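You operate a simulated robot arm through the tools that you are given. There is no shell and no other tool. Be economical: measure what you need, move in short steps, check, and stop when the job is done.

The job below is to be done with a simulated robot arm. You get a single attempt, and the scene is never put back.

TASK
Slip the silver watch onto its stand and shut the gold one in the jewellery chest.
Fine: it goes in the tray under the lid.

The check looks at the end state, three seconds after you hand in, the way a careful person would. Anything else that was tipped, shoved, dropped, spilled or broken makes it a failure. Lids that push on must go on centred and level and be pressed home; caps that screw on are set level and turned clockwise until they are tight.

THE ROBOT
A 6-joint arm with a two-finger parallel gripper, fixed in place. Base frame: the origin is at the foot of the arm, x ahead of it, y to its left, z up; the work surface is at about z = 0. Lengths are in mm, angles in rad, forces in N, time in s.
With the tool pointing down near the work surface it reaches from about 140 to 580 mm from the base axis. Its first joint turns from -1.152 to 1.152 rad. Payload 2.1 kg.
The tool frame sits at the grasp point between the pads (the TCP): z along the fingers, y along the line on which they close. The tips reach 30 mm beyond it. The gripper opens to 94 mm. The fingers are 28 mm wide and 10 mm thick; the gripper's body (50 by 96 mm) begins 55 mm behind the TCP.
Orientation is told as [roll, pitch, yaw] about the base's x, y, z axes, in that order, counted from this pose: with the fingers straight down and closing along the base's y, the tool's x points along the base's -x, its y along +y and its z along -z.

THE INTERFACE
- The arm moves only by the tool arm_command. Its argument "rows" is a list of rows, each a list of 3 entries, a list of its own where there are three numbers: the shift along the tool's x, y, z in mm, then the turn, a rotation vector about the tool's x, y, z in rad, then the finger opening in mm, from 0 to 94. In form: [[[dx, dy, dz], [wx, wy, wz], hand], ...]. A call has 1 to 12 rows; each row is the pose to reach, as a shift and turn from the pose commanded when the call began, along the tool's axes at that moment. A row lasts 0.2 s, in which the tool goes at most 50 mm and 0.15 rad; a call with a longer step from one row to the next is refused whole, and so is a gripper value outside its range. Where a pose cannot be reached the arm comes as near as it can. A force on the tool above 40 N (or 10 N above the force at the start of the call, whichever is more), or a blocked arm, ends the call early, and 0.2 s more pass. The fingers move at their own pace (about 72 mm/s each) and stop on an object; they squeeze with about 27 N. The grip force told is the motor's: it shows also when the fingers shut on nothing. Time passes only in rows, and 0.2 s behind the last, so rows that repeat a pose let the fingers close. It gives the time, the measured TCP pose, the force on the tool (base axes), the opening and the grip force at its end, in the units of the frame above (readings bear some noise), with the torque about the TCP (base axes, N m) and any sound that the robot's microphone picked up.
- Cameras (640 x 400 px; columns grow to the right, rows downward): "scene" is fixed at [3.9, -352.4, 482]; the picture's right is [1.00, -0.04, 0.00], its down [-0.02, -0.58, -0.81] and it looks along [0.03, 0.81, -0.58] (base axes); focal length 247 px, centre (320, 200). "wrist" rides on the gripper at [76, 14, -103] in the tool frame; the picture's right is [-0.18, 0.98, 0.00], its down [-0.75, -0.14, -0.64] and it looks along [-0.63, -0.12, 0.77] (tool axes); focal length 243 px, centre (320, 200). There is no depth. A picture from a camera that has moved, and an enlarged one, comes with that camera's place and axes in the base frame and with its lens.
- snapshot(camera): a new picture of that camera. It takes no simulated time.
- zoom(camera, box): a new picture of the part [left, top, right, bottom] of that camera's present view, enlarged. It takes no simulated time.
- close_job(): hands the job in; it is judged then, once.

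Go step by step. Nothing tells you positions but the pictures and the camera data: compare them with the known pose of the tool, close in by small moves and look again before you grip or let go. The budget is 120 turns and 76 pictures, counting those below and the enlarged ones. Unless the task says otherwise, let go and move clear before handing in, and close with one line.

The tools are called by a JSON object that holds its "op" and its "data". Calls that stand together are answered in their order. arm_command: Moves the arm, as the interface text tells. Its arguments: {"type":"object","properties":{"rows":{"type":"array","items":{"type":"array"}}},"required":["rows"]} The other tools are called the same way: snapshot (camera) takes a picture; zoom (camera, box) takes an enlarged picture of a part of a camera's view; close_job () hands the job in.

At the start:

```text
time_s: 0.0
position: [259.3, 76.0, 346.1]
tcp_rot: [0.001, -0.001, 0.001]
contact_force: [-0.1, 0.3, 0.7]
wrist_torque: [-0.01, 0.0, -0.05]
grip_width: 94.1
grasp_force: 0.1
```

scene: 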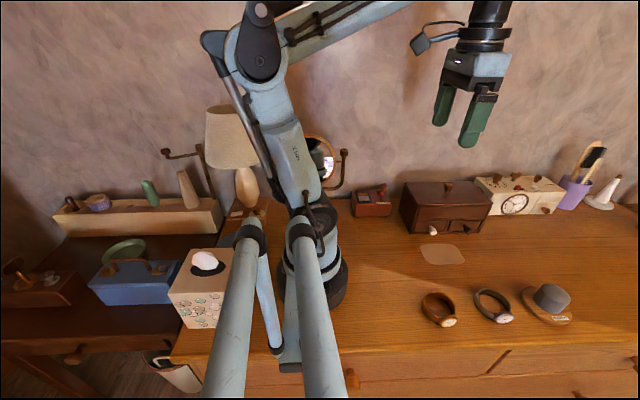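
wrist: 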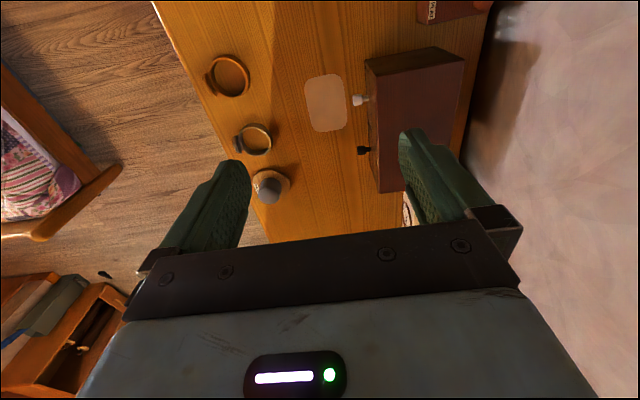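

I see two watches and a hat-like grey object on the right of the desk, with a brown chest behind them. I'll enlarge these regions to identify the watches, the stand and the chest.

{"op": "zoom", "data": {"camera": "scene", "box": [400, 270, 600, 345]}}

{"op": "zoom", "data": {"camera": "scene", "box": [340, 140, 640, 270]}}

{"op": "zoom", "data": {"camera": "wrist", "box": [190, 0, 510, 220]}}

```text
3.20 times, centred on (500, 308) of scene
camera zoom: at [3.9, -352.4, 482.0], right [1.0, -0.04, 0.0], down [-0.02, -0.58, -0.81], along [0.03, 0.81, -0.58], focal length 790 px, centre (-256, -144)
```

zoom: 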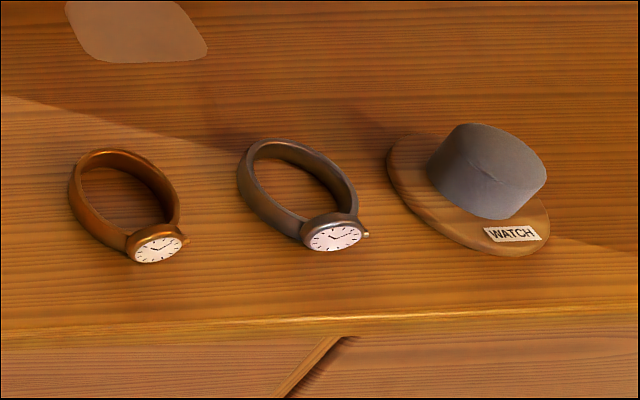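

```text
2.13 times, centred on (490, 205) of scene
camera zoom: at [3.9, -352.4, 482.0], right [1.0, -0.04, 0.0], down [-0.02, -0.58, -0.81], along [0.03, 0.81, -0.58], focal length 527 px, centre (-43, 189)
```

zoom: 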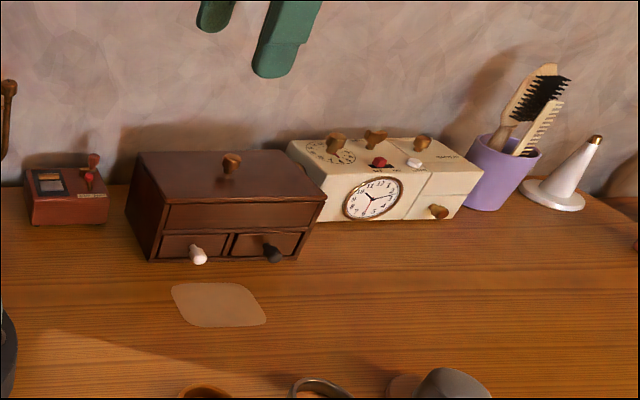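

```text
1.82 times, centred on (350, 110) of wrist
camera zoom: at [183.8, 90.2, 448.4], right [0.18, 0.98, 0.0], down [0.75, -0.14, 0.64], along [0.63, -0.12, -0.77], focal length 441 px, centre (266, 364)
```

zoom: 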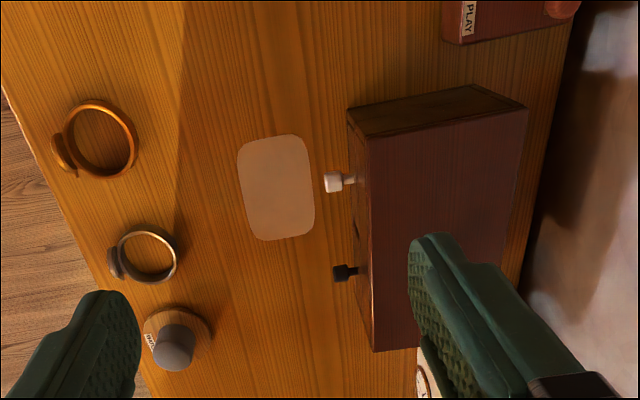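

The silver watch is near (378,-74), the gold one near (259,-80), the stand near (505,-71), and the chest spans roughly x 278–470, y 140–250, with its knob near (380,200,105). I'll hover above the chest to see how its lid works.

{"op": "arm_command", "data": {"rows": [[[-23, 28, 25], [0, 0, 0], 94], [[-46, 57, 50], [0, 0, 0], 94], [[-68, 85, 75], [0, 0, 0], 94], [[-91, 114, 96], [0, 0, 0], 94], [[-91, 114, 96], [0, 0, 0], 94]]}}

{"op": "snapshot", "data": {"camera": "wrist"}}

{"op": "snapshot", "data": {"camera": "scene"}}

```text
time_s: 1.2
position: [351.8, 191.9, 252.8]
tcp_rot: [-0.001, -0.002, -0.001]
contact_force: [-0.2, -0.2, -0.4]
wrist_torque: [0.03, 0.02, -0.04]
grip_width: 94.0
grasp_force: 0.0
```

```text
70 pictures are left
camera wrist: at [275.4, 206.1, 354.2], right [0.18, 0.98, 0.0], down [0.75, -0.14, 0.64], along [0.63, -0.12, -0.77], focal length 243 px, centre (320, 200)
```

wrist: 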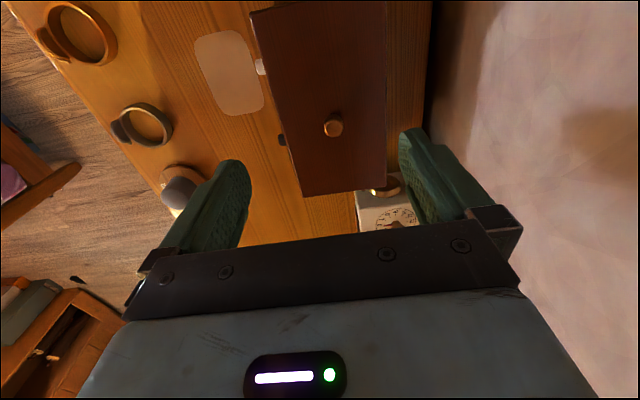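

```text
69 pictures are left
```

scene: 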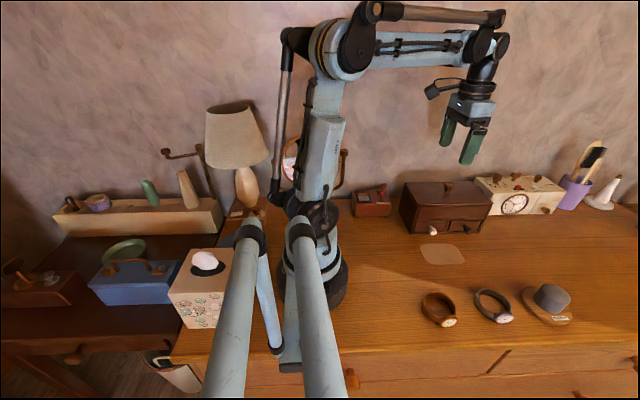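

The knob is centred on the chest top, near (374,200). I'll zoom in to look for a seam or hinges.

{"op": "zoom", "data": {"camera": "wrist", "box": [190, 0, 440, 200]}}

{"op": "zoom", "data": {"camera": "scene", "box": [390, 165, 510, 245]}}

```text
2.00 times, centred on (315, 100) of wrist
camera zoom: at [275.4, 206.1, 354.2], right [0.18, 0.98, 0.0], down [0.75, -0.14, 0.64], along [0.63, -0.12, -0.77], focal length 485 px, centre (330, 400)
```

zoom: 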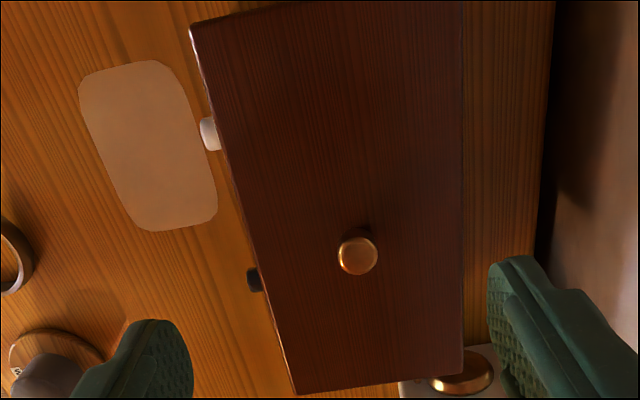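

```text
5.00 times, centred on (450, 205) of scene
camera zoom: at [3.9, -352.4, 482.0], right [1.0, -0.04, 0.0], down [-0.02, -0.58, -0.81], along [0.03, 0.81, -0.58], focal length 1235 px, centre (-330, 175)
```

zoom: 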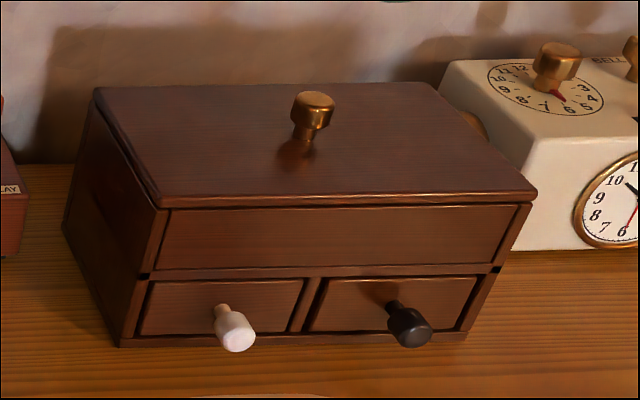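

The top slab overhangs the box and has a mushroom knob with its top at about z=130. I'll come down around the knob and check alignment.

{"op": "arm_command", "data": {"rows": [[[-12, 4, 30], [0, 0, 0], 70], [[-22, 8, 60], [0, 0, 0], 60], [[-22, 8, 80], [0, 0, 0], 60], [[-22, 8, 80], [0, 0, 0], 60]]}}

{"op": "snapshot", "data": {"camera": "wrist"}}

{"op": "zoom", "data": {"camera": "scene", "box": [390, 125, 510, 205]}}

```text
time_s: 2.2
position: [373.5, 199.6, 173.8]
tcp_rot: [0.001, -0.002, 0.002]
contact_force: [0.2, -0.1, 0.4]
wrist_torque: [-0.04, -0.01, -0.04]
grip_width: 60.3
grasp_force: 0.0
```

```text
66 pictures are left
camera wrist: at [297.3, 212.2, 275.4], right [0.18, 0.98, 0.0], down [0.75, -0.14, 0.64], along [0.63, -0.12, -0.77], focal length 243 px, centre (320, 200)
```

wrist: 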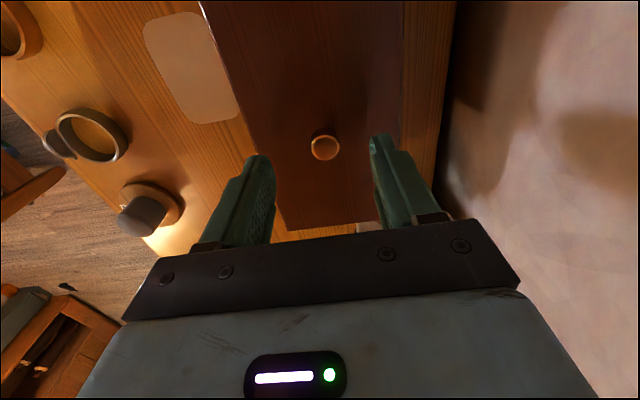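

```text
5.00 times, centred on (450, 165) of scene
camera zoom: at [3.9, -352.4, 482.0], right [1.0, -0.04, 0.0], down [-0.02, -0.58, -0.81], along [0.03, 0.81, -0.58], focal length 1235 px, centre (-330, 375)
```

zoom: 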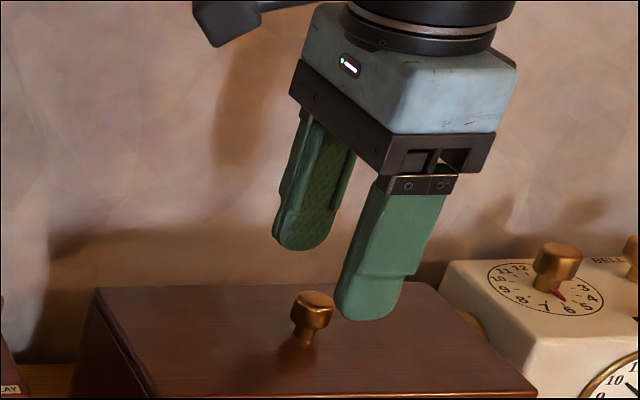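

The knob sits midway between the pads. I'll go down 34 mm and close on it.

{"op": "arm_command", "data": {"rows": [[[0, 1, 15], [0, 0, 0], 60], [[0, 1, 30], [0, 0, 0], 60], [[0, 1, 34], [0, 0, 0], 60], [[0, 1, 34], [0, 0, 0], 15], [[0, 1, 34], [0, 0, 0], 15], [[0, 1, 34], [0, 0, 0], 15]]}}

{"op": "zoom", "data": {"camera": "scene", "box": [390, 145, 510, 225]}}

```text
time_s: 3.6
position: [373.2, 200.6, 137.2]
tcp_rot: [0.0, -0.003, 0.001]
contact_force: [1.0, -0.2, -0.1]
wrist_torque: [0.02, 0.01, 0.0]
grip_width: 18.6
grasp_force: 26.4
heard: snap
```

```text
5.00 times, centred on (450, 185) of scene
camera zoom: at [3.9, -352.4, 482.0], right [1.0, -0.04, 0.0], down [-0.02, -0.58, -0.81], along [0.03, 0.81, -0.58], focal length 1235 px, centre (-330, 275)
```

zoom: 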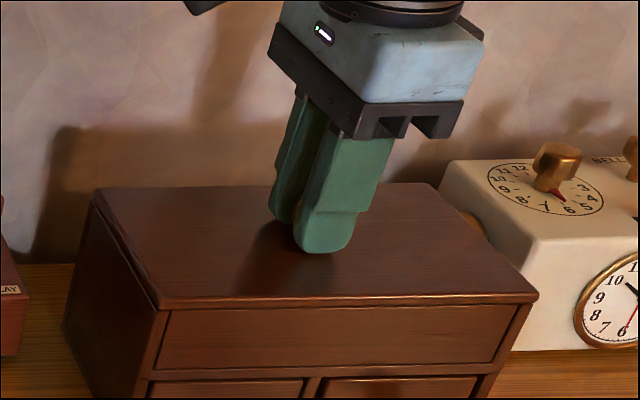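

The knob is held, with the grip stopped at 18.6 mm. I'll lift gently to see whether the lid comes off freely or is hinged.

{"op": "arm_command", "data": {"rows": [[[0, 0, -3], [0, 0, 0], 12], [[0, 0, -7], [0, 0, 0], 12], [[0, 0, -11], [0, 0, 0], 12], [[0, 0, -15], [0, 0, 0], 12]]}}

{"op": "zoom", "data": {"camera": "scene", "box": [390, 145, 510, 225]}}

```text
time_s: 4.6
position: [372.2, 201.0, 150.2]
tcp_rot: [0.002, -0.003, 0.002]
contact_force: [0.9, -0.1, -0.8]
wrist_torque: [0.02, -0.01, 0.03]
grip_width: 20.9
grasp_force: 0.2
heard: snap
```

```text
5.00 times, centred on (450, 185) of scene
camera zoom: at [3.9, -352.4, 482.0], right [1.0, -0.04, 0.0], down [-0.02, -0.58, -0.81], along [0.03, 0.81, -0.58], focal length 1235 px, centre (-330, 275)
```

zoom: 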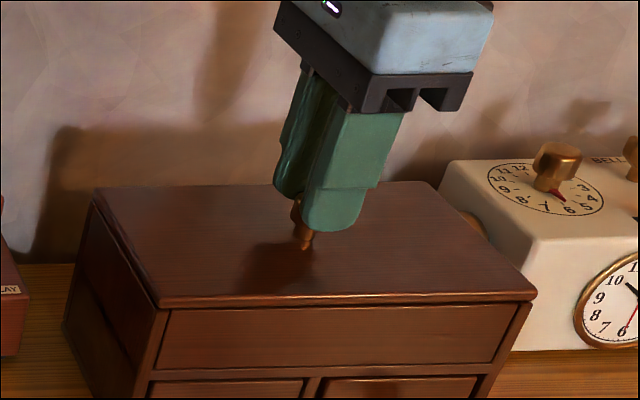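

The lid hasn't moved, so the fingers seem to have slid up the knob. I'll look closely before trying again.

{"op": "snapshot", "data": {"camera": "wrist"}}

{"op": "zoom", "data": {"camera": "scene", "box": [430, 165, 478, 197]}}

```text
62 pictures are left
camera wrist: at [296.3, 214.8, 254.2], right [0.18, 0.98, 0.0], down [0.75, -0.14, 0.64], along [0.63, -0.12, -0.77], focal length 243 px, centre (320, 200)
```

wrist: 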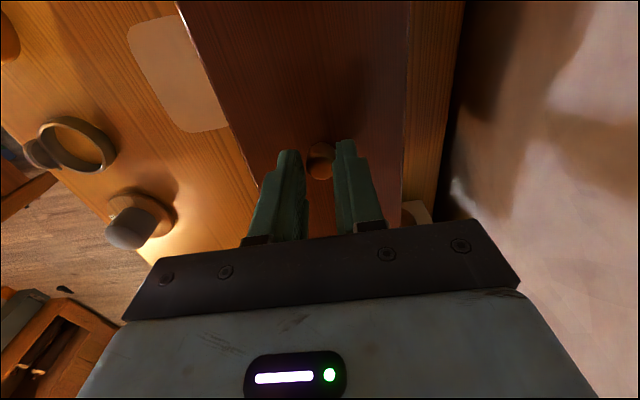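

```text
12.50 times, centred on (454, 181) of scene
camera zoom: at [3.9, -352.4, 482.0], right [1.0, -0.04, 0.0], down [-0.02, -0.58, -0.81], along [0.03, 0.81, -0.58], focal length 3087 px, centre (-1355, 438)
```

zoom: 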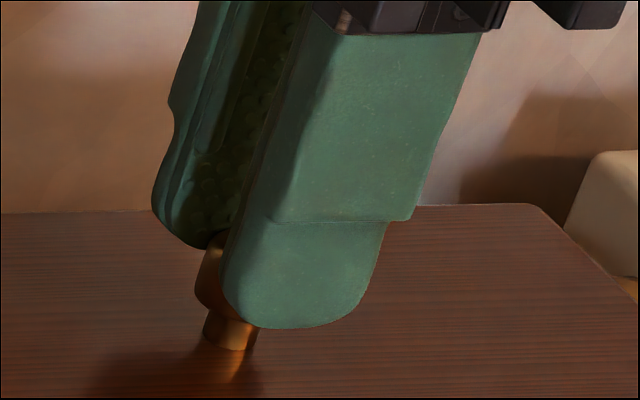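

The lid stayed put while the pads were wedged open, so it may be hinged at the back and the knob was tilting between the pads. I'll open, rise and turn 90° so that I can pinch the knob along x and let it pivot.

{"op": "arm_command", "data": {"rows": [[[0, 0, 0], [0, 0, 0], 60], [[0, 0, -20], [0, 0, 0], 60], [[0, 0, -40], [0, 0, 0], 60]]}}

{"op": "arm_command", "data": {"rows": [[[0, 0, 0], [0, 0, -0.143], 60], [[0, 0, 0], [0, 0, -0.286], 60], [[0, 0, 0], [0, 0, -0.429], 60], [[0, 0, 0], [0, 0, -0.572], 60], [[0, 0, 0], [0, 0, -0.715], 60], [[0, 0, 0], [0, 0, -0.858], 60], [[0, 0, 0], [0, 0, -1.0], 60], [[0, 0, 0], [0, 0, -1.143], 60], [[0, 0, 0], [0, 0, -1.286], 60], [[0, 0, 0], [0, 0, -1.428], 60], [[0, 0, 0], [0, 0, -1.571], 60], [[0, 0, 0], [0, 0, -1.571], 60]]}}

{"op": "snapshot", "data": {"camera": "wrist"}}

{"op": "zoom", "data": {"camera": "scene", "box": [390, 145, 510, 225]}}

```text
time_s: 5.4
position: [371.1, 202.1, 192.2]
tcp_rot: [0.0, -0.002, 0.0]
contact_force: [-0.6, -0.5, 0.0]
wrist_torque: [-0.01, -0.01, -0.02]
grip_width: 60.0
grasp_force: 0.0
```

```text
time_s: 8.0
position: [373.6, 199.8, 190.9]
tcp_rot: [-0.003, 0.002, 1.573]
contact_force: [-0.1, 0.0, -0.3]
wrist_torque: [0.02, -0.01, -0.02]
grip_width: 60.0
grasp_force: 0.1
```

```text
60 pictures are left
camera wrist: at [359.3, 122.4, 292.7], right [-0.98, 0.18, 0.0], down [0.14, 0.75, 0.64], along [0.12, 0.63, -0.77], focal length 243 px, centre (320, 200)
```

wrist: 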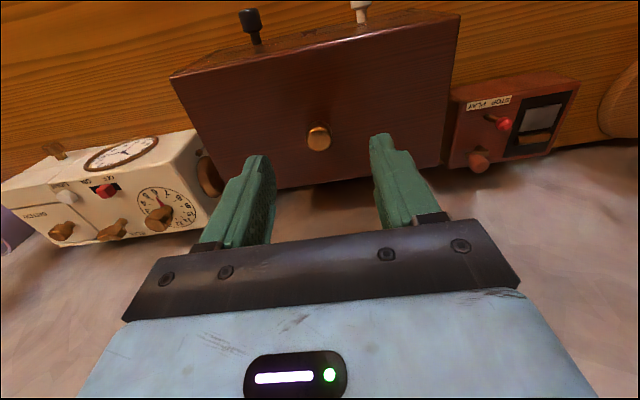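

```text
5.00 times, centred on (450, 185) of scene
camera zoom: at [3.9, -352.4, 482.0], right [1.0, -0.04, 0.0], down [-0.02, -0.58, -0.81], along [0.03, 0.81, -0.58], focal length 1235 px, centre (-330, 275)
```

zoom: 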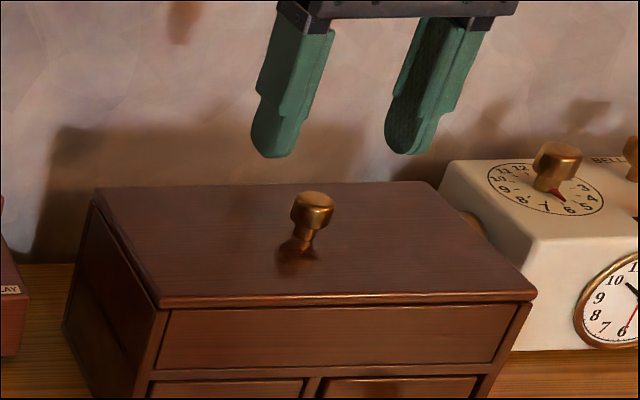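

The knob is centred between the fingers. I'll descend, close along x, and make a small lift test along a rear-hinge arc.

{"op": "arm_command", "data": {"rows": [[[0, -1.5, 20], [0, 0, 0], 60], [[0, -1.5, 40], [0, 0, 0], 60], [[0, -1.5, 53], [0, 0, 0], 60], [[0, -1.5, 53.5], [0, 0, 0], 12], [[0, -1.5, 53.5], [0, 0, 0], 12], [[0, -1.5, 53.5], [0, 0, 0], 12], [[0, -1.5, 53.5], [0, 0, 0], 12]]}}

{"op": "arm_command", "data": {"rows": [[[0, 0, -1.5], [0, 0, 0], 12], [[0, 0, -3], [0, 0, 0], 12], [[0, 0, -4.5], [0, 0, 0], 12]]}}

{"op": "zoom", "data": {"camera": "scene", "box": [390, 145, 510, 225]}}

```text
time_s: 9.6
position: [373.6, 200.0, 137.5]
tcp_rot: [-0.002, 0.0, 1.572]
contact_force: [-0.7, 0.8, 0.4]
wrist_torque: [0.01, -0.01, 0.02]
grip_width: 19.1
grasp_force: 27.4
heard: snap
```

```text
time_s: 10.4
position: [374.9, 199.7, 142.9]
tcp_rot: [-0.003, 0.001, 1.573]
contact_force: [-0.9, 0.0, -1.0]
wrist_torque: [0.0, -0.02, 0.01]
grip_width: 19.0
grasp_force: 26.9
```

```text
5.00 times, centred on (450, 185) of scene
camera zoom: at [3.9, -352.4, 482.0], right [1.0, -0.04, 0.0], down [-0.02, -0.58, -0.81], along [0.03, 0.81, -0.58], focal length 1235 px, centre (-330, 275)
```

zoom: 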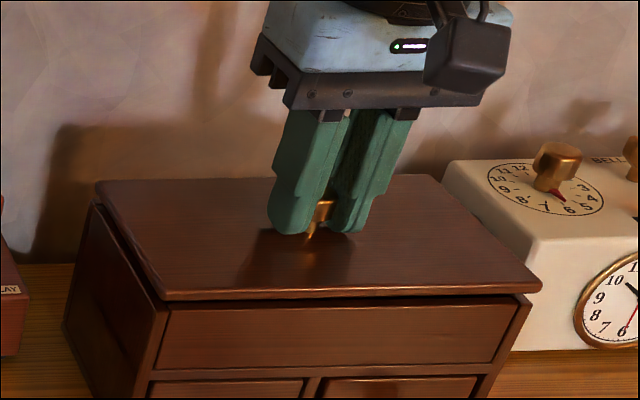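

The whole slab rises off the box, front and rear edges alike, so it is a lift-off lid and it's now held. I'll continue lifting gently.

{"op": "arm_command", "data": {"rows": [[[0, 0, -3], [0, 0, 0], 10], [[0, 0, -7], [0, 0, 0], 10], [[0, 0, -12], [0, 0, 0], 10], [[0, 0, -17], [0, 0, 0], 10], [[0, 0, -22], [0, 0, 0], 10]]}}

{"op": "zoom", "data": {"camera": "scene", "box": [390, 145, 510, 225]}}

```text
time_s: 11.6
position: [374.4, 200.3, 166.2]
tcp_rot: [-0.001, -0.001, 1.572]
contact_force: [-0.7, 0.6, -0.6]
wrist_torque: [0.02, 0.02, 0.0]
grip_width: 19.0
grasp_force: 26.8
```

```text
5.00 times, centred on (450, 185) of scene
camera zoom: at [3.9, -352.4, 482.0], right [1.0, -0.04, 0.0], down [-0.02, -0.58, -0.81], along [0.03, 0.81, -0.58], focal length 1235 px, centre (-330, 275)
```

zoom: 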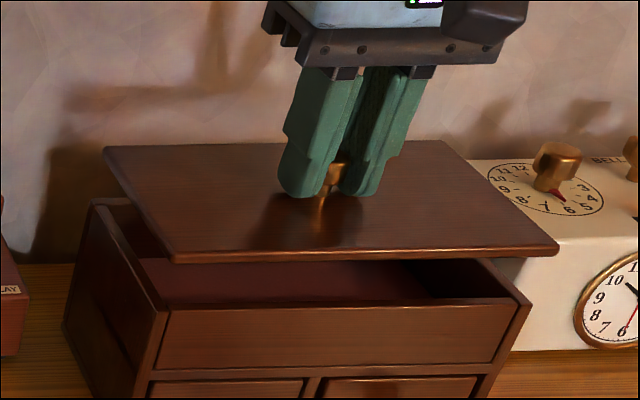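

The lid is clear of the box and hangs level. I'll carry it to the free table area around (335,55), staying high, then look before lowering.

{"op": "arm_command", "data": {"rows": [[[0, 0, -10], [0, 0, 0], 10], [[0, 0, -25], [0, 0, 0], 10], [[20, 6, -25], [0, 0, 0], 10], [[45, 12, -25], [0, 0, 0], 10], [[70, 20, -25], [0, 0, 0], 10], [[95, 28, -25], [0, 0, 0], 10], [[120, 35, -25], [0, 0, 0], 10], [[140, 40, -25], [0, 0, 0], 10], [[145, 40, -25], [0, 0, 0], 10], [[145, 40, -25], [0, 0, 0], 10]]}}

{"op": "snapshot", "data": {"camera": "scene"}}

{"op": "snapshot", "data": {"camera": "wrist"}}

```text
time_s: 13.8
position: [333.2, 55.3, 189.9]
tcp_rot: [-0.002, 0.0, 1.571]
contact_force: [0.3, 0.3, -1.0]
wrist_torque: [0.0, 0.03, -0.02]
grip_width: 19.1
grasp_force: 26.7
```

```text
56 pictures are left
```

scene: 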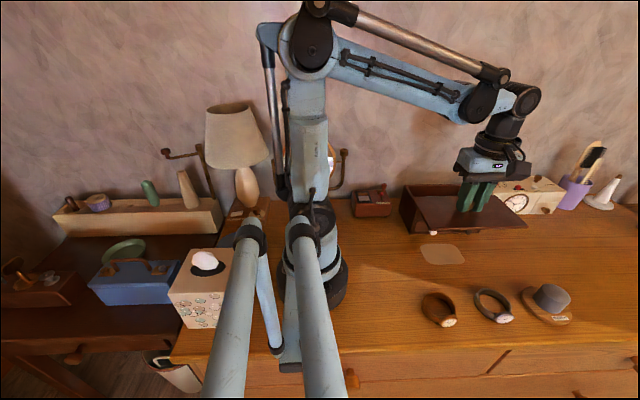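

```text
55 pictures are left
camera wrist: at [320.4, -23.1, 290.7], right [-0.98, 0.18, 0.0], down [0.14, 0.75, 0.64], along [0.12, 0.63, -0.77], focal length 243 px, centre (320, 200)
```

wrist: 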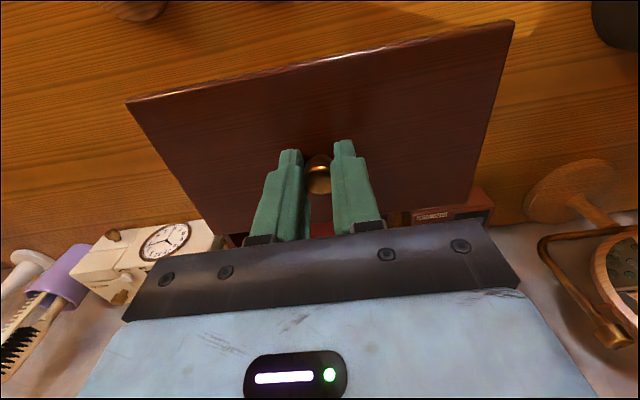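

The lid is level over empty table. I'll lower it most of the way, then check.

{"op": "arm_command", "data": {"rows": [[[0, 0, 35], [0, 0, 0], 10], [[0, 0, 70], [0, 0, 0], 10], [[0, 0, 105], [0, 0, 0], 10], [[0, 0, 130], [0, 0, 0], 10], [[0, 0, 135], [0, 0, 0], 10]]}}

{"op": "snapshot", "data": {"camera": "scene"}}

```text
time_s: 15.0
position: [334.7, 57.7, 53.1]
tcp_rot: [-0.001, 0.0, 1.571]
contact_force: [0.4, 0.2, -1.8]
wrist_torque: [0.0, -0.03, 0.02]
grip_width: 19.1
grasp_force: 27.2
```

```text
54 pictures are left
```

scene: 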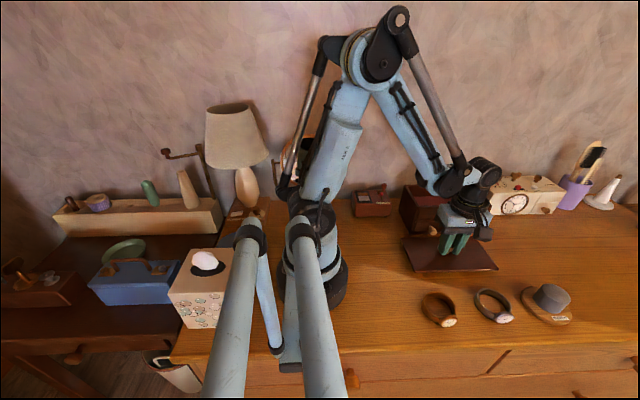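

The lid is about 10 mm above the table, clear of the drawer knobs and watches. I'll lower it gently until contact.

{"op": "arm_command", "data": {"rows": [[[0, 0, 3], [0, 0, 0], 10], [[0, 0, 6], [0, 0, 0], 10], [[0, 0, 8], [0, 0, 0], 10], [[0, 0, 10], [0, 0, 0], 10]]}}

{"op": "zoom", "data": {"camera": "scene", "box": [390, 200, 510, 280]}}

```text
time_s: 16.0
position: [335.4, 56.2, 43.2]
tcp_rot: [-0.003, 0.0, 1.572]
contact_force: [-0.1, 0.1, -1.4]
wrist_torque: [-0.01, 0.02, 0.01]
grip_width: 19.3
grasp_force: 26.8
```

```text
5.00 times, centred on (450, 240) of scene
camera zoom: at [3.9, -352.4, 482.0], right [1.0, -0.04, 0.0], down [-0.02, -0.58, -0.81], along [0.03, 0.81, -0.58], focal length 1235 px, centre (-330, 0)
```

zoom: 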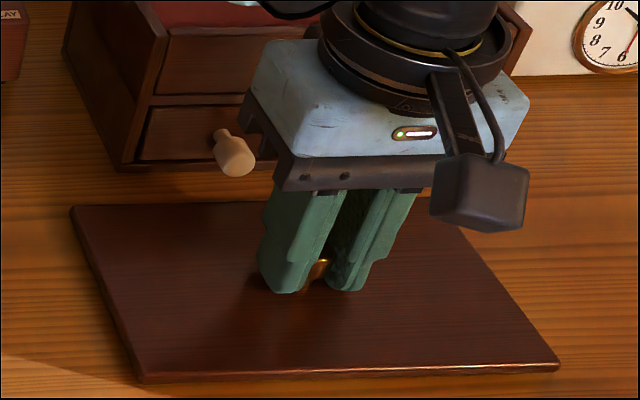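

{"op": "arm_command", "data": {"rows": [[[0, 0, 1.5], [0, 0, 0], 10], [[0, 0, 3], [0, 0, 0], 10], [[0, 0, 4.5], [0, 0, 0], 10], [[0, 0, 6], [0, 0, 0], 10]]}}

{"op": "zoom", "data": {"camera": "scene", "box": [390, 200, 510, 280]}}

```text
time_s: 17.0
position: [334.4, 54.8, 38.1]
tcp_rot: [0.002, 0.001, 1.573]
contact_force: [-8.4, 0.1, 37.6]
wrist_torque: [0.17, 0.16, 0.01]
grip_width: 19.2
grasp_force: 27.5
```

```text
5.00 times, centred on (450, 240) of scene
camera zoom: at [3.8, -352.5, 482.0], right [1.0, -0.04, 0.0], down [-0.02, -0.58, -0.81], along [0.03, 0.81, -0.58], focal length 1235 px, centre (-330, 0)
```

zoom: 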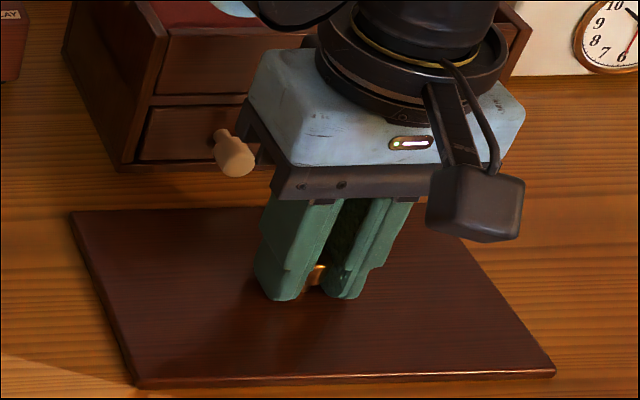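

The lid is down on the table, pressed with 37 N. I'll ease off, open and rise clear.

{"op": "arm_command", "data": {"rows": [[[0, 0, -1.5], [0, 0, 0], 10], [[0, 0, -1.5], [0, 0, 0], 60], [[0, 0, -1.5], [0, 0, 0], 60], [[0, 0, -1.5], [0, 0, 0], 60], [[0, 0, -25], [0, 0, 0], 60], [[0, 0, -60], [0, 0, 0], 60], [[0, 0, -105], [0, 0, 0], 60], [[0, 0, -150], [0, 0, 0], 80], [[0, 0, -150], [0, 0, 0], 80]]}}

{"op": "snapshot", "data": {"camera": "scene"}}

{"op": "zoom", "data": {"camera": "scene", "box": [390, 170, 510, 250]}}

```text
time_s: 19.0
position: [335.2, 59.0, 183.4]
tcp_rot: [-0.003, 0.001, 1.572]
contact_force: [0.0, -0.1, 0.2]
wrist_torque: [-0.01, -0.04, 0.01]
grip_width: 80.0
grasp_force: 0.1
```

```text
51 pictures are left
```

scene: 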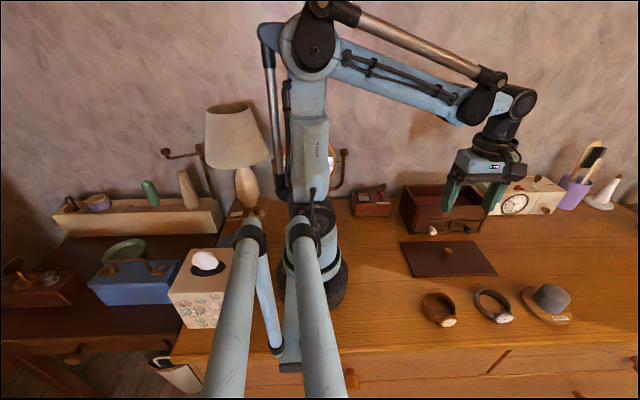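

```text
5.00 times, centred on (450, 210) of scene
camera zoom: at [3.9, -352.4, 482.0], right [1.0, -0.04, 0.0], down [-0.02, -0.58, -0.81], along [0.03, 0.81, -0.58], focal length 1235 px, centre (-330, 150)
```

zoom: 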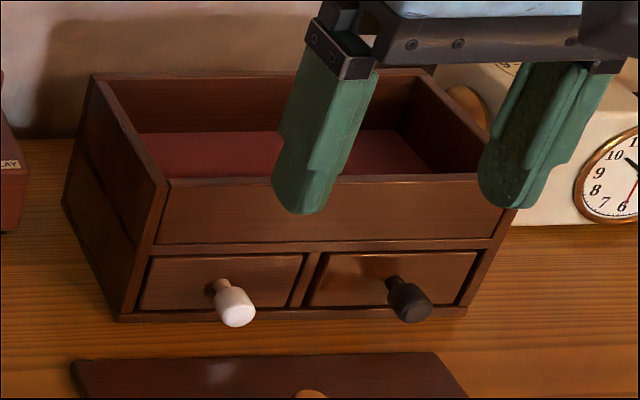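

The lid rests on the table and the tray is open, lined in red. Next I'll move above the gold watch with the fingers open along x.

{"op": "arm_command", "data": {"rows": [[[30, 17, 0], [0, 0, 0], 94], [[60, 34, 0], [0, 0, 0], 94], [[90, 51, 0], [0, 0, 0], 94], [[120, 68, 15], [0, 0, 0], 94], [[132, 73, 35], [0, 0, 0], 94], [[132, 73, 35], [0, 0, 0], 94]]}}

{"op": "snapshot", "data": {"camera": "wrist"}}

{"op": "zoom", "data": {"camera": "scene", "box": [400, 230, 600, 345]}}

```text
time_s: 20.4
position: [261.5, -79.9, 151.3]
tcp_rot: [-0.001, 0.0, 1.573]
contact_force: [-0.4, 0.4, -0.2]
wrist_torque: [0.01, 0.01, 0.0]
grip_width: 93.7
grasp_force: 0.1
```

```text
49 pictures are left
camera wrist: at [247.7, -156.7, 253.7], right [-0.98, 0.18, 0.0], down [0.14, 0.75, 0.64], along [0.12, 0.63, -0.77], focal length 243 px, centre (320, 200)
```

wrist: 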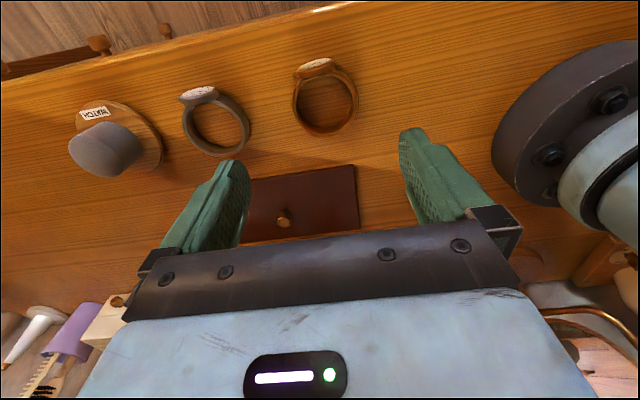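

```text
3.20 times, centred on (500, 288) of scene
camera zoom: at [3.9, -352.4, 482.0], right [1.0, -0.04, 0.0], down [-0.02, -0.58, -0.81], along [0.03, 0.81, -0.58], focal length 790 px, centre (-256, -80)
```

zoom: 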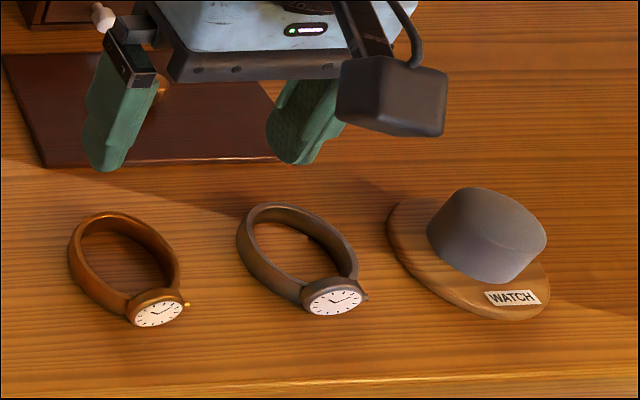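

Both watches and the stand are visible. I'll enlarge this view to measure them.

{"op": "zoom", "data": {"camera": "wrist", "box": [60, 30, 380, 190]}}

```text
2.00 times, centred on (220, 110) of wrist
camera zoom: at [247.7, -156.7, 253.7], right [-0.98, 0.18, 0.0], down [0.14, 0.75, 0.64], along [0.12, 0.63, -0.77], focal length 485 px, centre (520, 380)
```

zoom: 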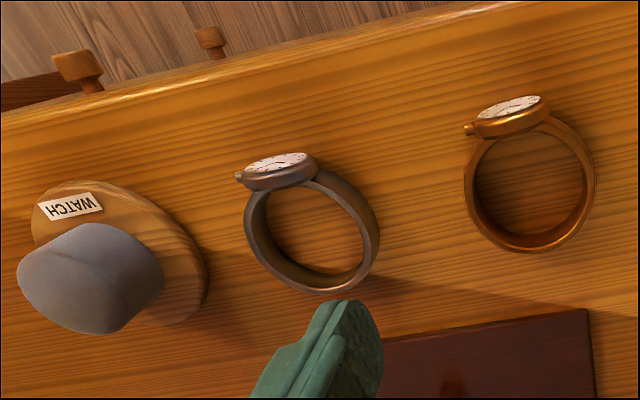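

The gold ring is about 63 mm across, centred near (258.5,-76), with its dial toward -y. I'll align over it, descend partway and check.

{"op": "arm_command", "data": {"rows": [[[-4.7, 3.2, 20], [0, 0, 0], 94], [[-4.7, 3.2, 50], [0, 0, 0], 94], [[-4.7, 3.2, 72], [0, 0, 0], 94], [[-4.7, 3.2, 72], [0, 0, 0], 94]]}}

{"op": "snapshot", "data": {"camera": "wrist"}}

{"op": "zoom", "data": {"camera": "scene", "box": [380, 250, 500, 330]}}

```text
time_s: 21.4
position: [260.2, -72.3, 80.3]
tcp_rot: [-0.001, 0.002, 1.573]
contact_force: [0.3, -1.0, 0.9]
wrist_torque: [0.0, 0.0, -0.01]
grip_width: 94.0
grasp_force: 0.0
```

```text
46 pictures are left
camera wrist: at [245.6, -148.9, 182.5], right [-0.98, 0.18, 0.0], down [0.14, 0.75, 0.64], along [0.12, 0.63, -0.77], focal length 243 px, centre (320, 200)
```

wrist: 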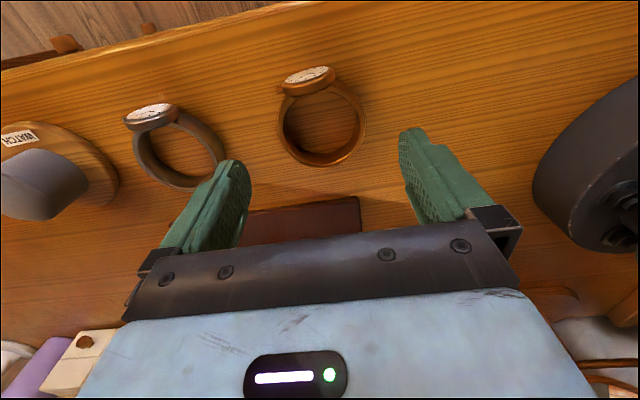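

```text
5.00 times, centred on (440, 290) of scene
camera zoom: at [3.9, -352.4, 482.0], right [1.0, -0.04, 0.0], down [-0.02, -0.58, -0.81], along [0.03, 0.81, -0.58], focal length 1235 px, centre (-280, -250)
```

zoom: 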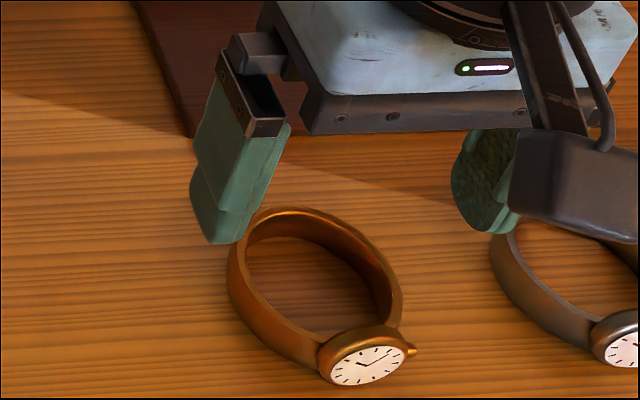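

The fingers straddle the gold ring, whose centre is near (257,-77). I'll make a small correction, descend to about z=35 and close.

{"op": "arm_command", "data": {"rows": [[[4, 2.6, 15], [0, 0, 0], 94], [[4, 2.6, 30], [0, 0, 0], 94], [[4, 2.6, 44], [0, 0, 0], 94], [[4, 2.6, 44], [0, 0, 0], 80]]}}

{"op": "snapshot", "data": {"camera": "wrist"}}

{"op": "zoom", "data": {"camera": "scene", "box": [380, 250, 500, 330]}}

```text
time_s: 22.4
position: [256.8, -77.0, 35.2]
tcp_rot: [-0.002, -0.002, 1.573]
contact_force: [-0.6, -0.7, -0.3]
wrist_torque: [-0.02, -0.01, -0.03]
grip_width: 80.0
grasp_force: 0.1
```

```text
44 pictures are left
camera wrist: at [241.9, -153.8, 138.4], right [-0.98, 0.18, 0.0], down [0.14, 0.75, 0.64], along [0.12, 0.63, -0.77], focal length 243 px, centre (320, 200)
```

wrist: 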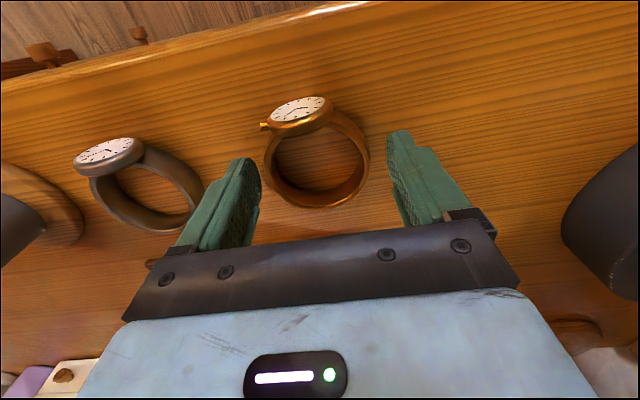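

```text
5.00 times, centred on (440, 290) of scene
camera zoom: at [3.9, -352.4, 482.0], right [1.0, -0.04, 0.0], down [-0.02, -0.58, -0.81], along [0.03, 0.81, -0.58], focal length 1235 px, centre (-280, -250)
```

zoom: 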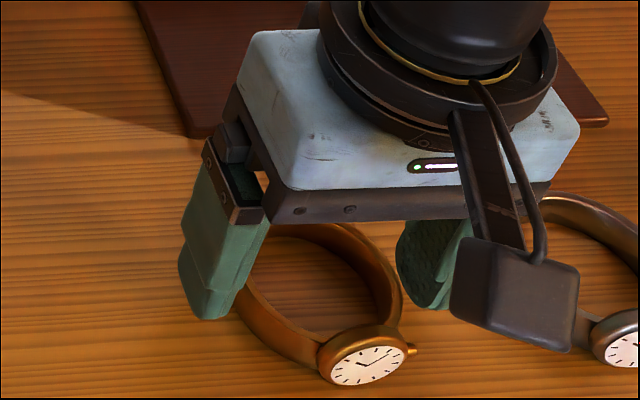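

The ring lies between the pads at the right height. I'll close on it.

{"op": "arm_command", "data": {"rows": [[[2, -1, 0], [0, 0, 0], 72], [[2, -1, 0], [0, 0, 0], 50], [[2, -1, 0], [0, 0, 0], 50], [[2, -1, 0], [0, 0, 0], 50]]}}

{"op": "arm_command", "data": {"rows": [[[0, 0, -10], [0, 0, 0], 50], [[0, 0, -20], [0, 0, 0], 50], [[0, 0, -30], [0, 0, 0], 50], [[0, 0, -30], [0, 0, 0], 50]]}}

{"op": "snapshot", "data": {"camera": "wrist"}}

{"op": "zoom", "data": {"camera": "scene", "box": [380, 240, 500, 320]}}

```text
time_s: 23.4
position: [256.5, -80.0, 37.1]
tcp_rot: [-0.002, 0.0, 1.572]
contact_force: [-0.1, 1.5, 0.5]
wrist_torque: [0.04, 0.02, -0.01]
grip_width: 61.2
grasp_force: 26.8
```

```text
time_s: 24.4
position: [256.5, -78.8, 67.4]
tcp_rot: [-0.002, 0.0, 1.57]
contact_force: [0.7, -1.0, -1.3]
wrist_torque: [0.0, -0.02, 0.04]
grip_width: 61.1
grasp_force: 26.9
```

```text
42 pictures are left
camera wrist: at [242.0, -155.7, 170.1], right [-0.98, 0.18, 0.0], down [0.14, 0.75, 0.64], along [0.12, 0.63, -0.77], focal length 243 px, centre (320, 200)
```

wrist: 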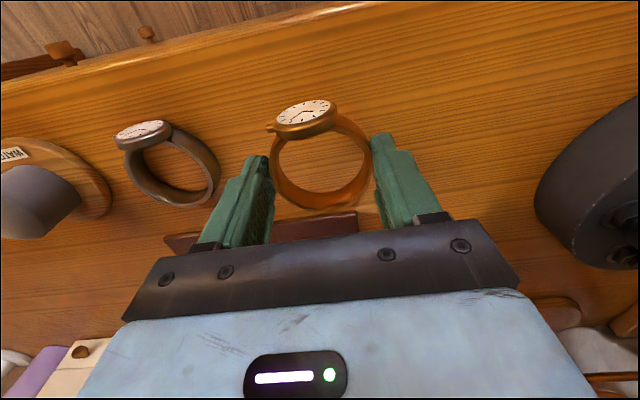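

```text
5.00 times, centred on (440, 280) of scene
camera zoom: at [3.9, -352.4, 482.0], right [1.0, -0.04, 0.0], down [-0.02, -0.58, -0.81], along [0.03, 0.81, -0.58], focal length 1235 px, centre (-280, -200)
```

zoom: 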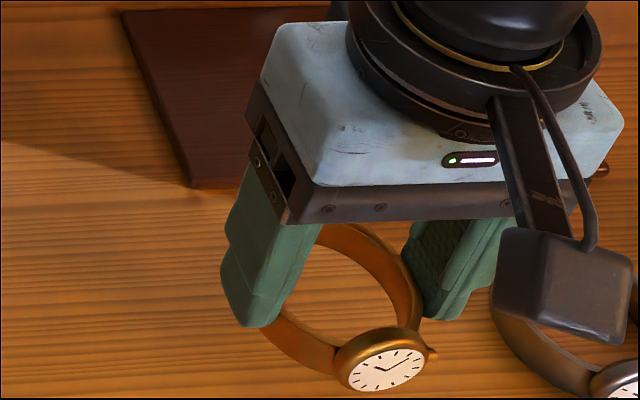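

The gold watch is held firmly and level (61 mm). I'll lift high and carry it towards the chest.

{"op": "arm_command", "data": {"rows": [[[0, 0, -40], [0, 0, 0], 50], [[0, 0, -80], [0, 0, 0], 50], [[0, 0, -120], [0, 0, 0], 50], [[-40, -17, -125], [0, 0, 0], 50], [[-80, -33, -125], [0, 0, 0], 50], [[-120, -50, -125], [0, 0, 0], 50], [[-160, -67, -125], [0, 0, 0], 50], [[-200, -84, -125], [0, 0, 0], 50], [[-240, -100, -125], [0, 0, 0], 50], [[-270, -113, -125], [0, 0, 0], 50], [[-283, -118, -125], [0, 0, 0], 50], [[-283, -118, -125], [0, 0, 0], 50]]}}

{"op": "snapshot", "data": {"camera": "wrist"}}

{"op": "snapshot", "data": {"camera": "scene"}}

```text
time_s: 27.0
position: [371.0, 203.7, 193.4]
tcp_rot: [-0.002, 0.0, 1.571]
contact_force: [0.1, 0.3, -0.8]
wrist_torque: [0.04, 0.03, 0.01]
grip_width: 60.9
grasp_force: 27.2
```

```text
40 pictures are left
camera wrist: at [358.7, 126.7, 295.2], right [-0.98, 0.18, 0.0], down [0.14, 0.75, 0.64], along [0.12, 0.63, -0.77], focal length 243 px, centre (320, 200)
```

wrist: 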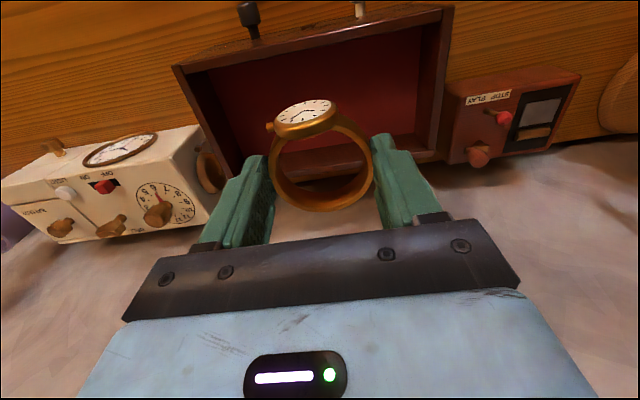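

```text
39 pictures are left
```

scene: 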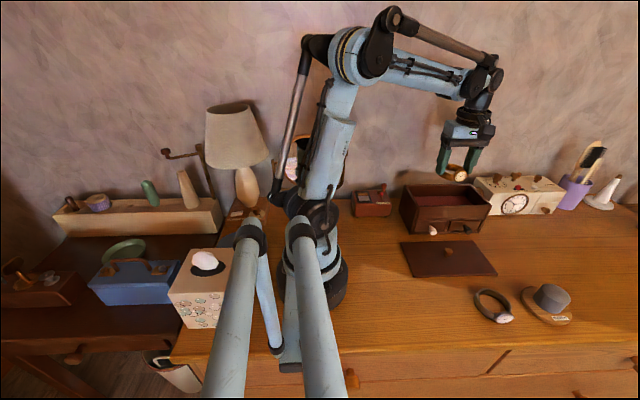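

The tray is empty and the watch is centred over it, with y clearances of about 12 mm. I'll lower it into the tray to just above the floor.

{"op": "arm_command", "data": {"rows": [[[-0.5, 0, 25], [0, 0, 0], 50], [[-0.5, 0, 50], [0, 0, 0], 50], [[-0.5, 0, 70], [0, 0, 0], 50], [[-0.5, 0, 85], [0, 0, 0], 50], [[-0.5, 0, 90], [0, 0, 0], 50]]}}

{"op": "zoom", "data": {"camera": "scene", "box": [390, 155, 510, 235]}}

{"op": "snapshot", "data": {"camera": "wrist"}}

```text
time_s: 28.2
position: [374.9, 206.6, 103.0]
tcp_rot: [-0.002, 0.001, 1.572]
contact_force: [-0.5, -0.6, -0.2]
wrist_torque: [0.01, -0.04, -0.02]
grip_width: 60.4
grasp_force: 26.9
```

```text
5.00 times, centred on (450, 195) of scene
camera zoom: at [3.9, -352.4, 482.0], right [1.0, -0.04, 0.0], down [-0.02, -0.58, -0.81], along [0.03, 0.81, -0.58], focal length 1235 px, centre (-330, 225)
```

zoom: 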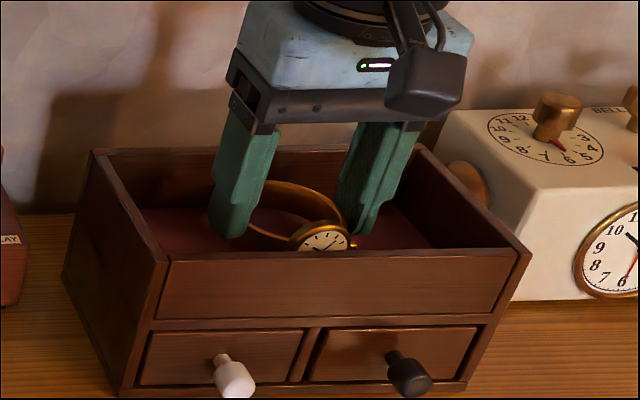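

```text
37 pictures are left
camera wrist: at [361.1, 128.6, 204.9], right [-0.98, 0.18, 0.0], down [0.14, 0.75, 0.64], along [0.12, 0.63, -0.77], focal length 243 px, centre (320, 200)
```

wrist: 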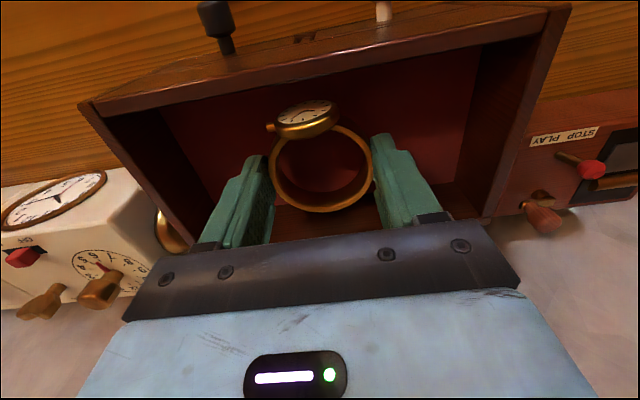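

The watch is inside the walls, just above the floor. I'll lower it in small steps until it touches.

{"op": "arm_command", "data": {"rows": [[[0, 0, 3], [0, 0, 0], 50], [[0, 0, 5], [0, 0, 0], 50], [[0, 0, 7], [0, 0, 0], 50], [[0, 0, 8.5], [0, 0, 0], 50]]}}

```text
time_s: 29.2
position: [374.3, 206.6, 95.0]
tcp_rot: [-0.003, -0.001, 1.573]
contact_force: [3.3, -1.2, 20.8]
wrist_torque: [0.03, -0.13, 0.24]
grip_width: 60.5
grasp_force: 27.2
```

Contact at about z=95 shows the watch is on the tray floor. I'll open moderately and rise straight up.

{"op": "arm_command", "data": {"rows": [[[0, 0, -0.8], [0, 0, 0], 50], [[0, 0, -0.8], [0, 0, 0], 66], [[0, 0, -0.8], [0, 0, 0], 80], [[0, 0, -0.8], [0, 0, 0], 80], [[0, 0, -20], [0, 0, 0], 80], [[0, 0, -55], [0, 0, 0], 80], [[0, 0, -100], [0, 0, 0], 80], [[0, 0, -100], [0, 0, 0], 80]]}}

{"op": "snapshot", "data": {"camera": "wrist"}}

{"op": "zoom", "data": {"camera": "scene", "box": [390, 155, 510, 235]}}

```text
time_s: 31.0
position: [377.6, 204.5, 193.6]
tcp_rot: [-0.003, -0.001, 1.572]
contact_force: [-0.3, 0.8, 0.0]
wrist_torque: [-0.01, -0.01, 0.01]
grip_width: 80.2
grasp_force: 0.1
```

```text
36 pictures are left
camera wrist: at [362.4, 127.9, 295.5], right [-0.98, 0.18, 0.0], down [0.14, 0.75, 0.64], along [0.12, 0.63, -0.77], focal length 243 px, centre (320, 200)
```

wrist: 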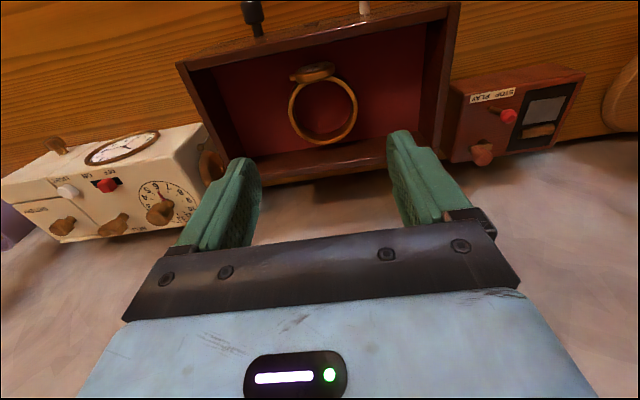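

```text
5.00 times, centred on (450, 195) of scene
camera zoom: at [3.9, -352.4, 482.0], right [1.0, -0.04, 0.0], down [-0.02, -0.58, -0.81], along [0.03, 0.81, -0.58], focal length 1235 px, centre (-330, 225)
```

zoom: 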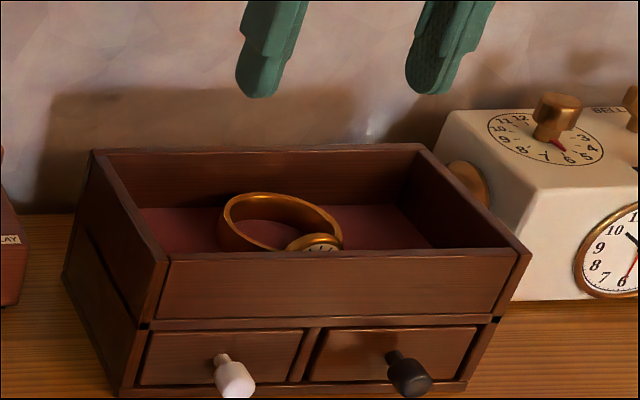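

The gold watch rests in the tray, below the rim. Next I'll fetch the lid and move above its knob.

{"op": "arm_command", "data": {"rows": [[[35, 10, 0], [0, 0, 0], 60], [[75, 21, 0], [0, 0, 0], 60], [[115, 32, 0], [0, 0, 0], 60], [[148, 41.5, 20], [0, 0, 0], 60], [[148, 41.5, 60], [0, 0, 0], 60], [[148, 41.5, 100], [0, 0, 0], 60], [[148, 41.5, 100], [0, 0, 0], 60]]}}

{"op": "snapshot", "data": {"camera": "wrist"}}

```text
time_s: 32.6
position: [336.5, 57.7, 93.5]
tcp_rot: [-0.001, 0.0, 1.572]
contact_force: [-0.2, -1.1, 0.4]
wrist_torque: [-0.01, 0.01, -0.01]
grip_width: 60.0
grasp_force: 0.1
```

```text
34 pictures are left
camera wrist: at [322.5, -19.9, 195.9], right [-0.98, 0.18, 0.0], down [0.14, 0.75, 0.64], along [0.12, 0.63, -0.77], focal length 243 px, centre (320, 200)
```

wrist: 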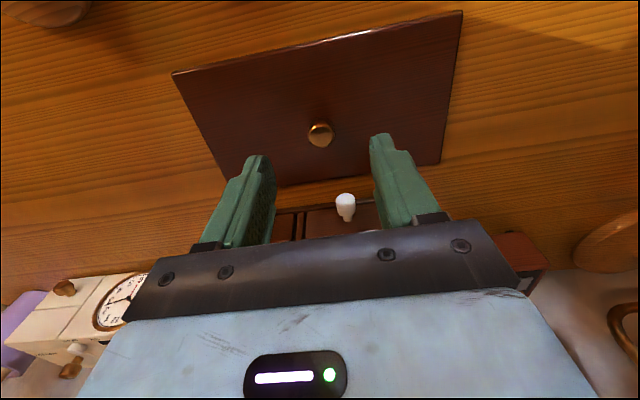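

The knob lies near (336.6,53.3). I'll correct y by −3 mm, descend, and grip at the same height as before.

{"op": "arm_command", "data": {"rows": [[[3, 0, 20], [0, 0, 0], 60], [[3, 0, 40], [0, 0, 0], 60], [[3, 0, 53.5], [0, 0, 0], 60], [[3, 0, 53.5], [0, 0, 0], 30], [[3, 0, 53.5], [0, 0, 0], 10], [[3, 0, 53.5], [0, 0, 0], 10], [[3, 0, 53.5], [0, 0, 0], 10]]}}

{"op": "arm_command", "data": {"rows": [[[0, 0, -4], [0, 0, 0], 10], [[0, 0, -9], [0, 0, 0], 10], [[0, 0, -15], [0, 0, 0], 10], [[0, 0, -20], [0, 0, 0], 10]]}}

{"op": "zoom", "data": {"camera": "scene", "box": [390, 190, 510, 270]}}

```text
time_s: 34.2
position: [334.7, 53.4, 43.1]
tcp_rot: [-0.001, 0.002, 1.572]
contact_force: [0.7, 0.2, 1.1]
wrist_torque: [0.0, 0.01, 0.01]
grip_width: 19.1
grasp_force: 27.4
```

```text
time_s: 35.2
position: [333.5, 55.0, 61.8]
tcp_rot: [-0.001, 0.0, 1.574]
contact_force: [-0.4, -0.2, -2.4]
wrist_torque: [-0.03, -0.01, 0.03]
grip_width: 19.0
grasp_force: 27.3
```

```text
5.00 times, centred on (450, 230) of scene
camera zoom: at [3.9, -352.4, 482.0], right [1.0, -0.04, 0.0], down [-0.02, -0.58, -0.81], along [0.03, 0.81, -0.58], focal length 1235 px, centre (-330, 50)
```

zoom: 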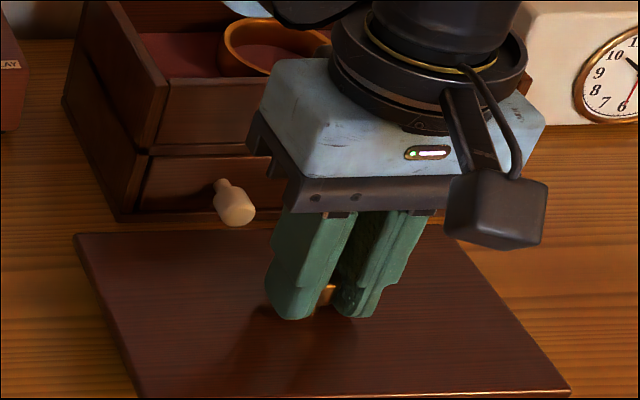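

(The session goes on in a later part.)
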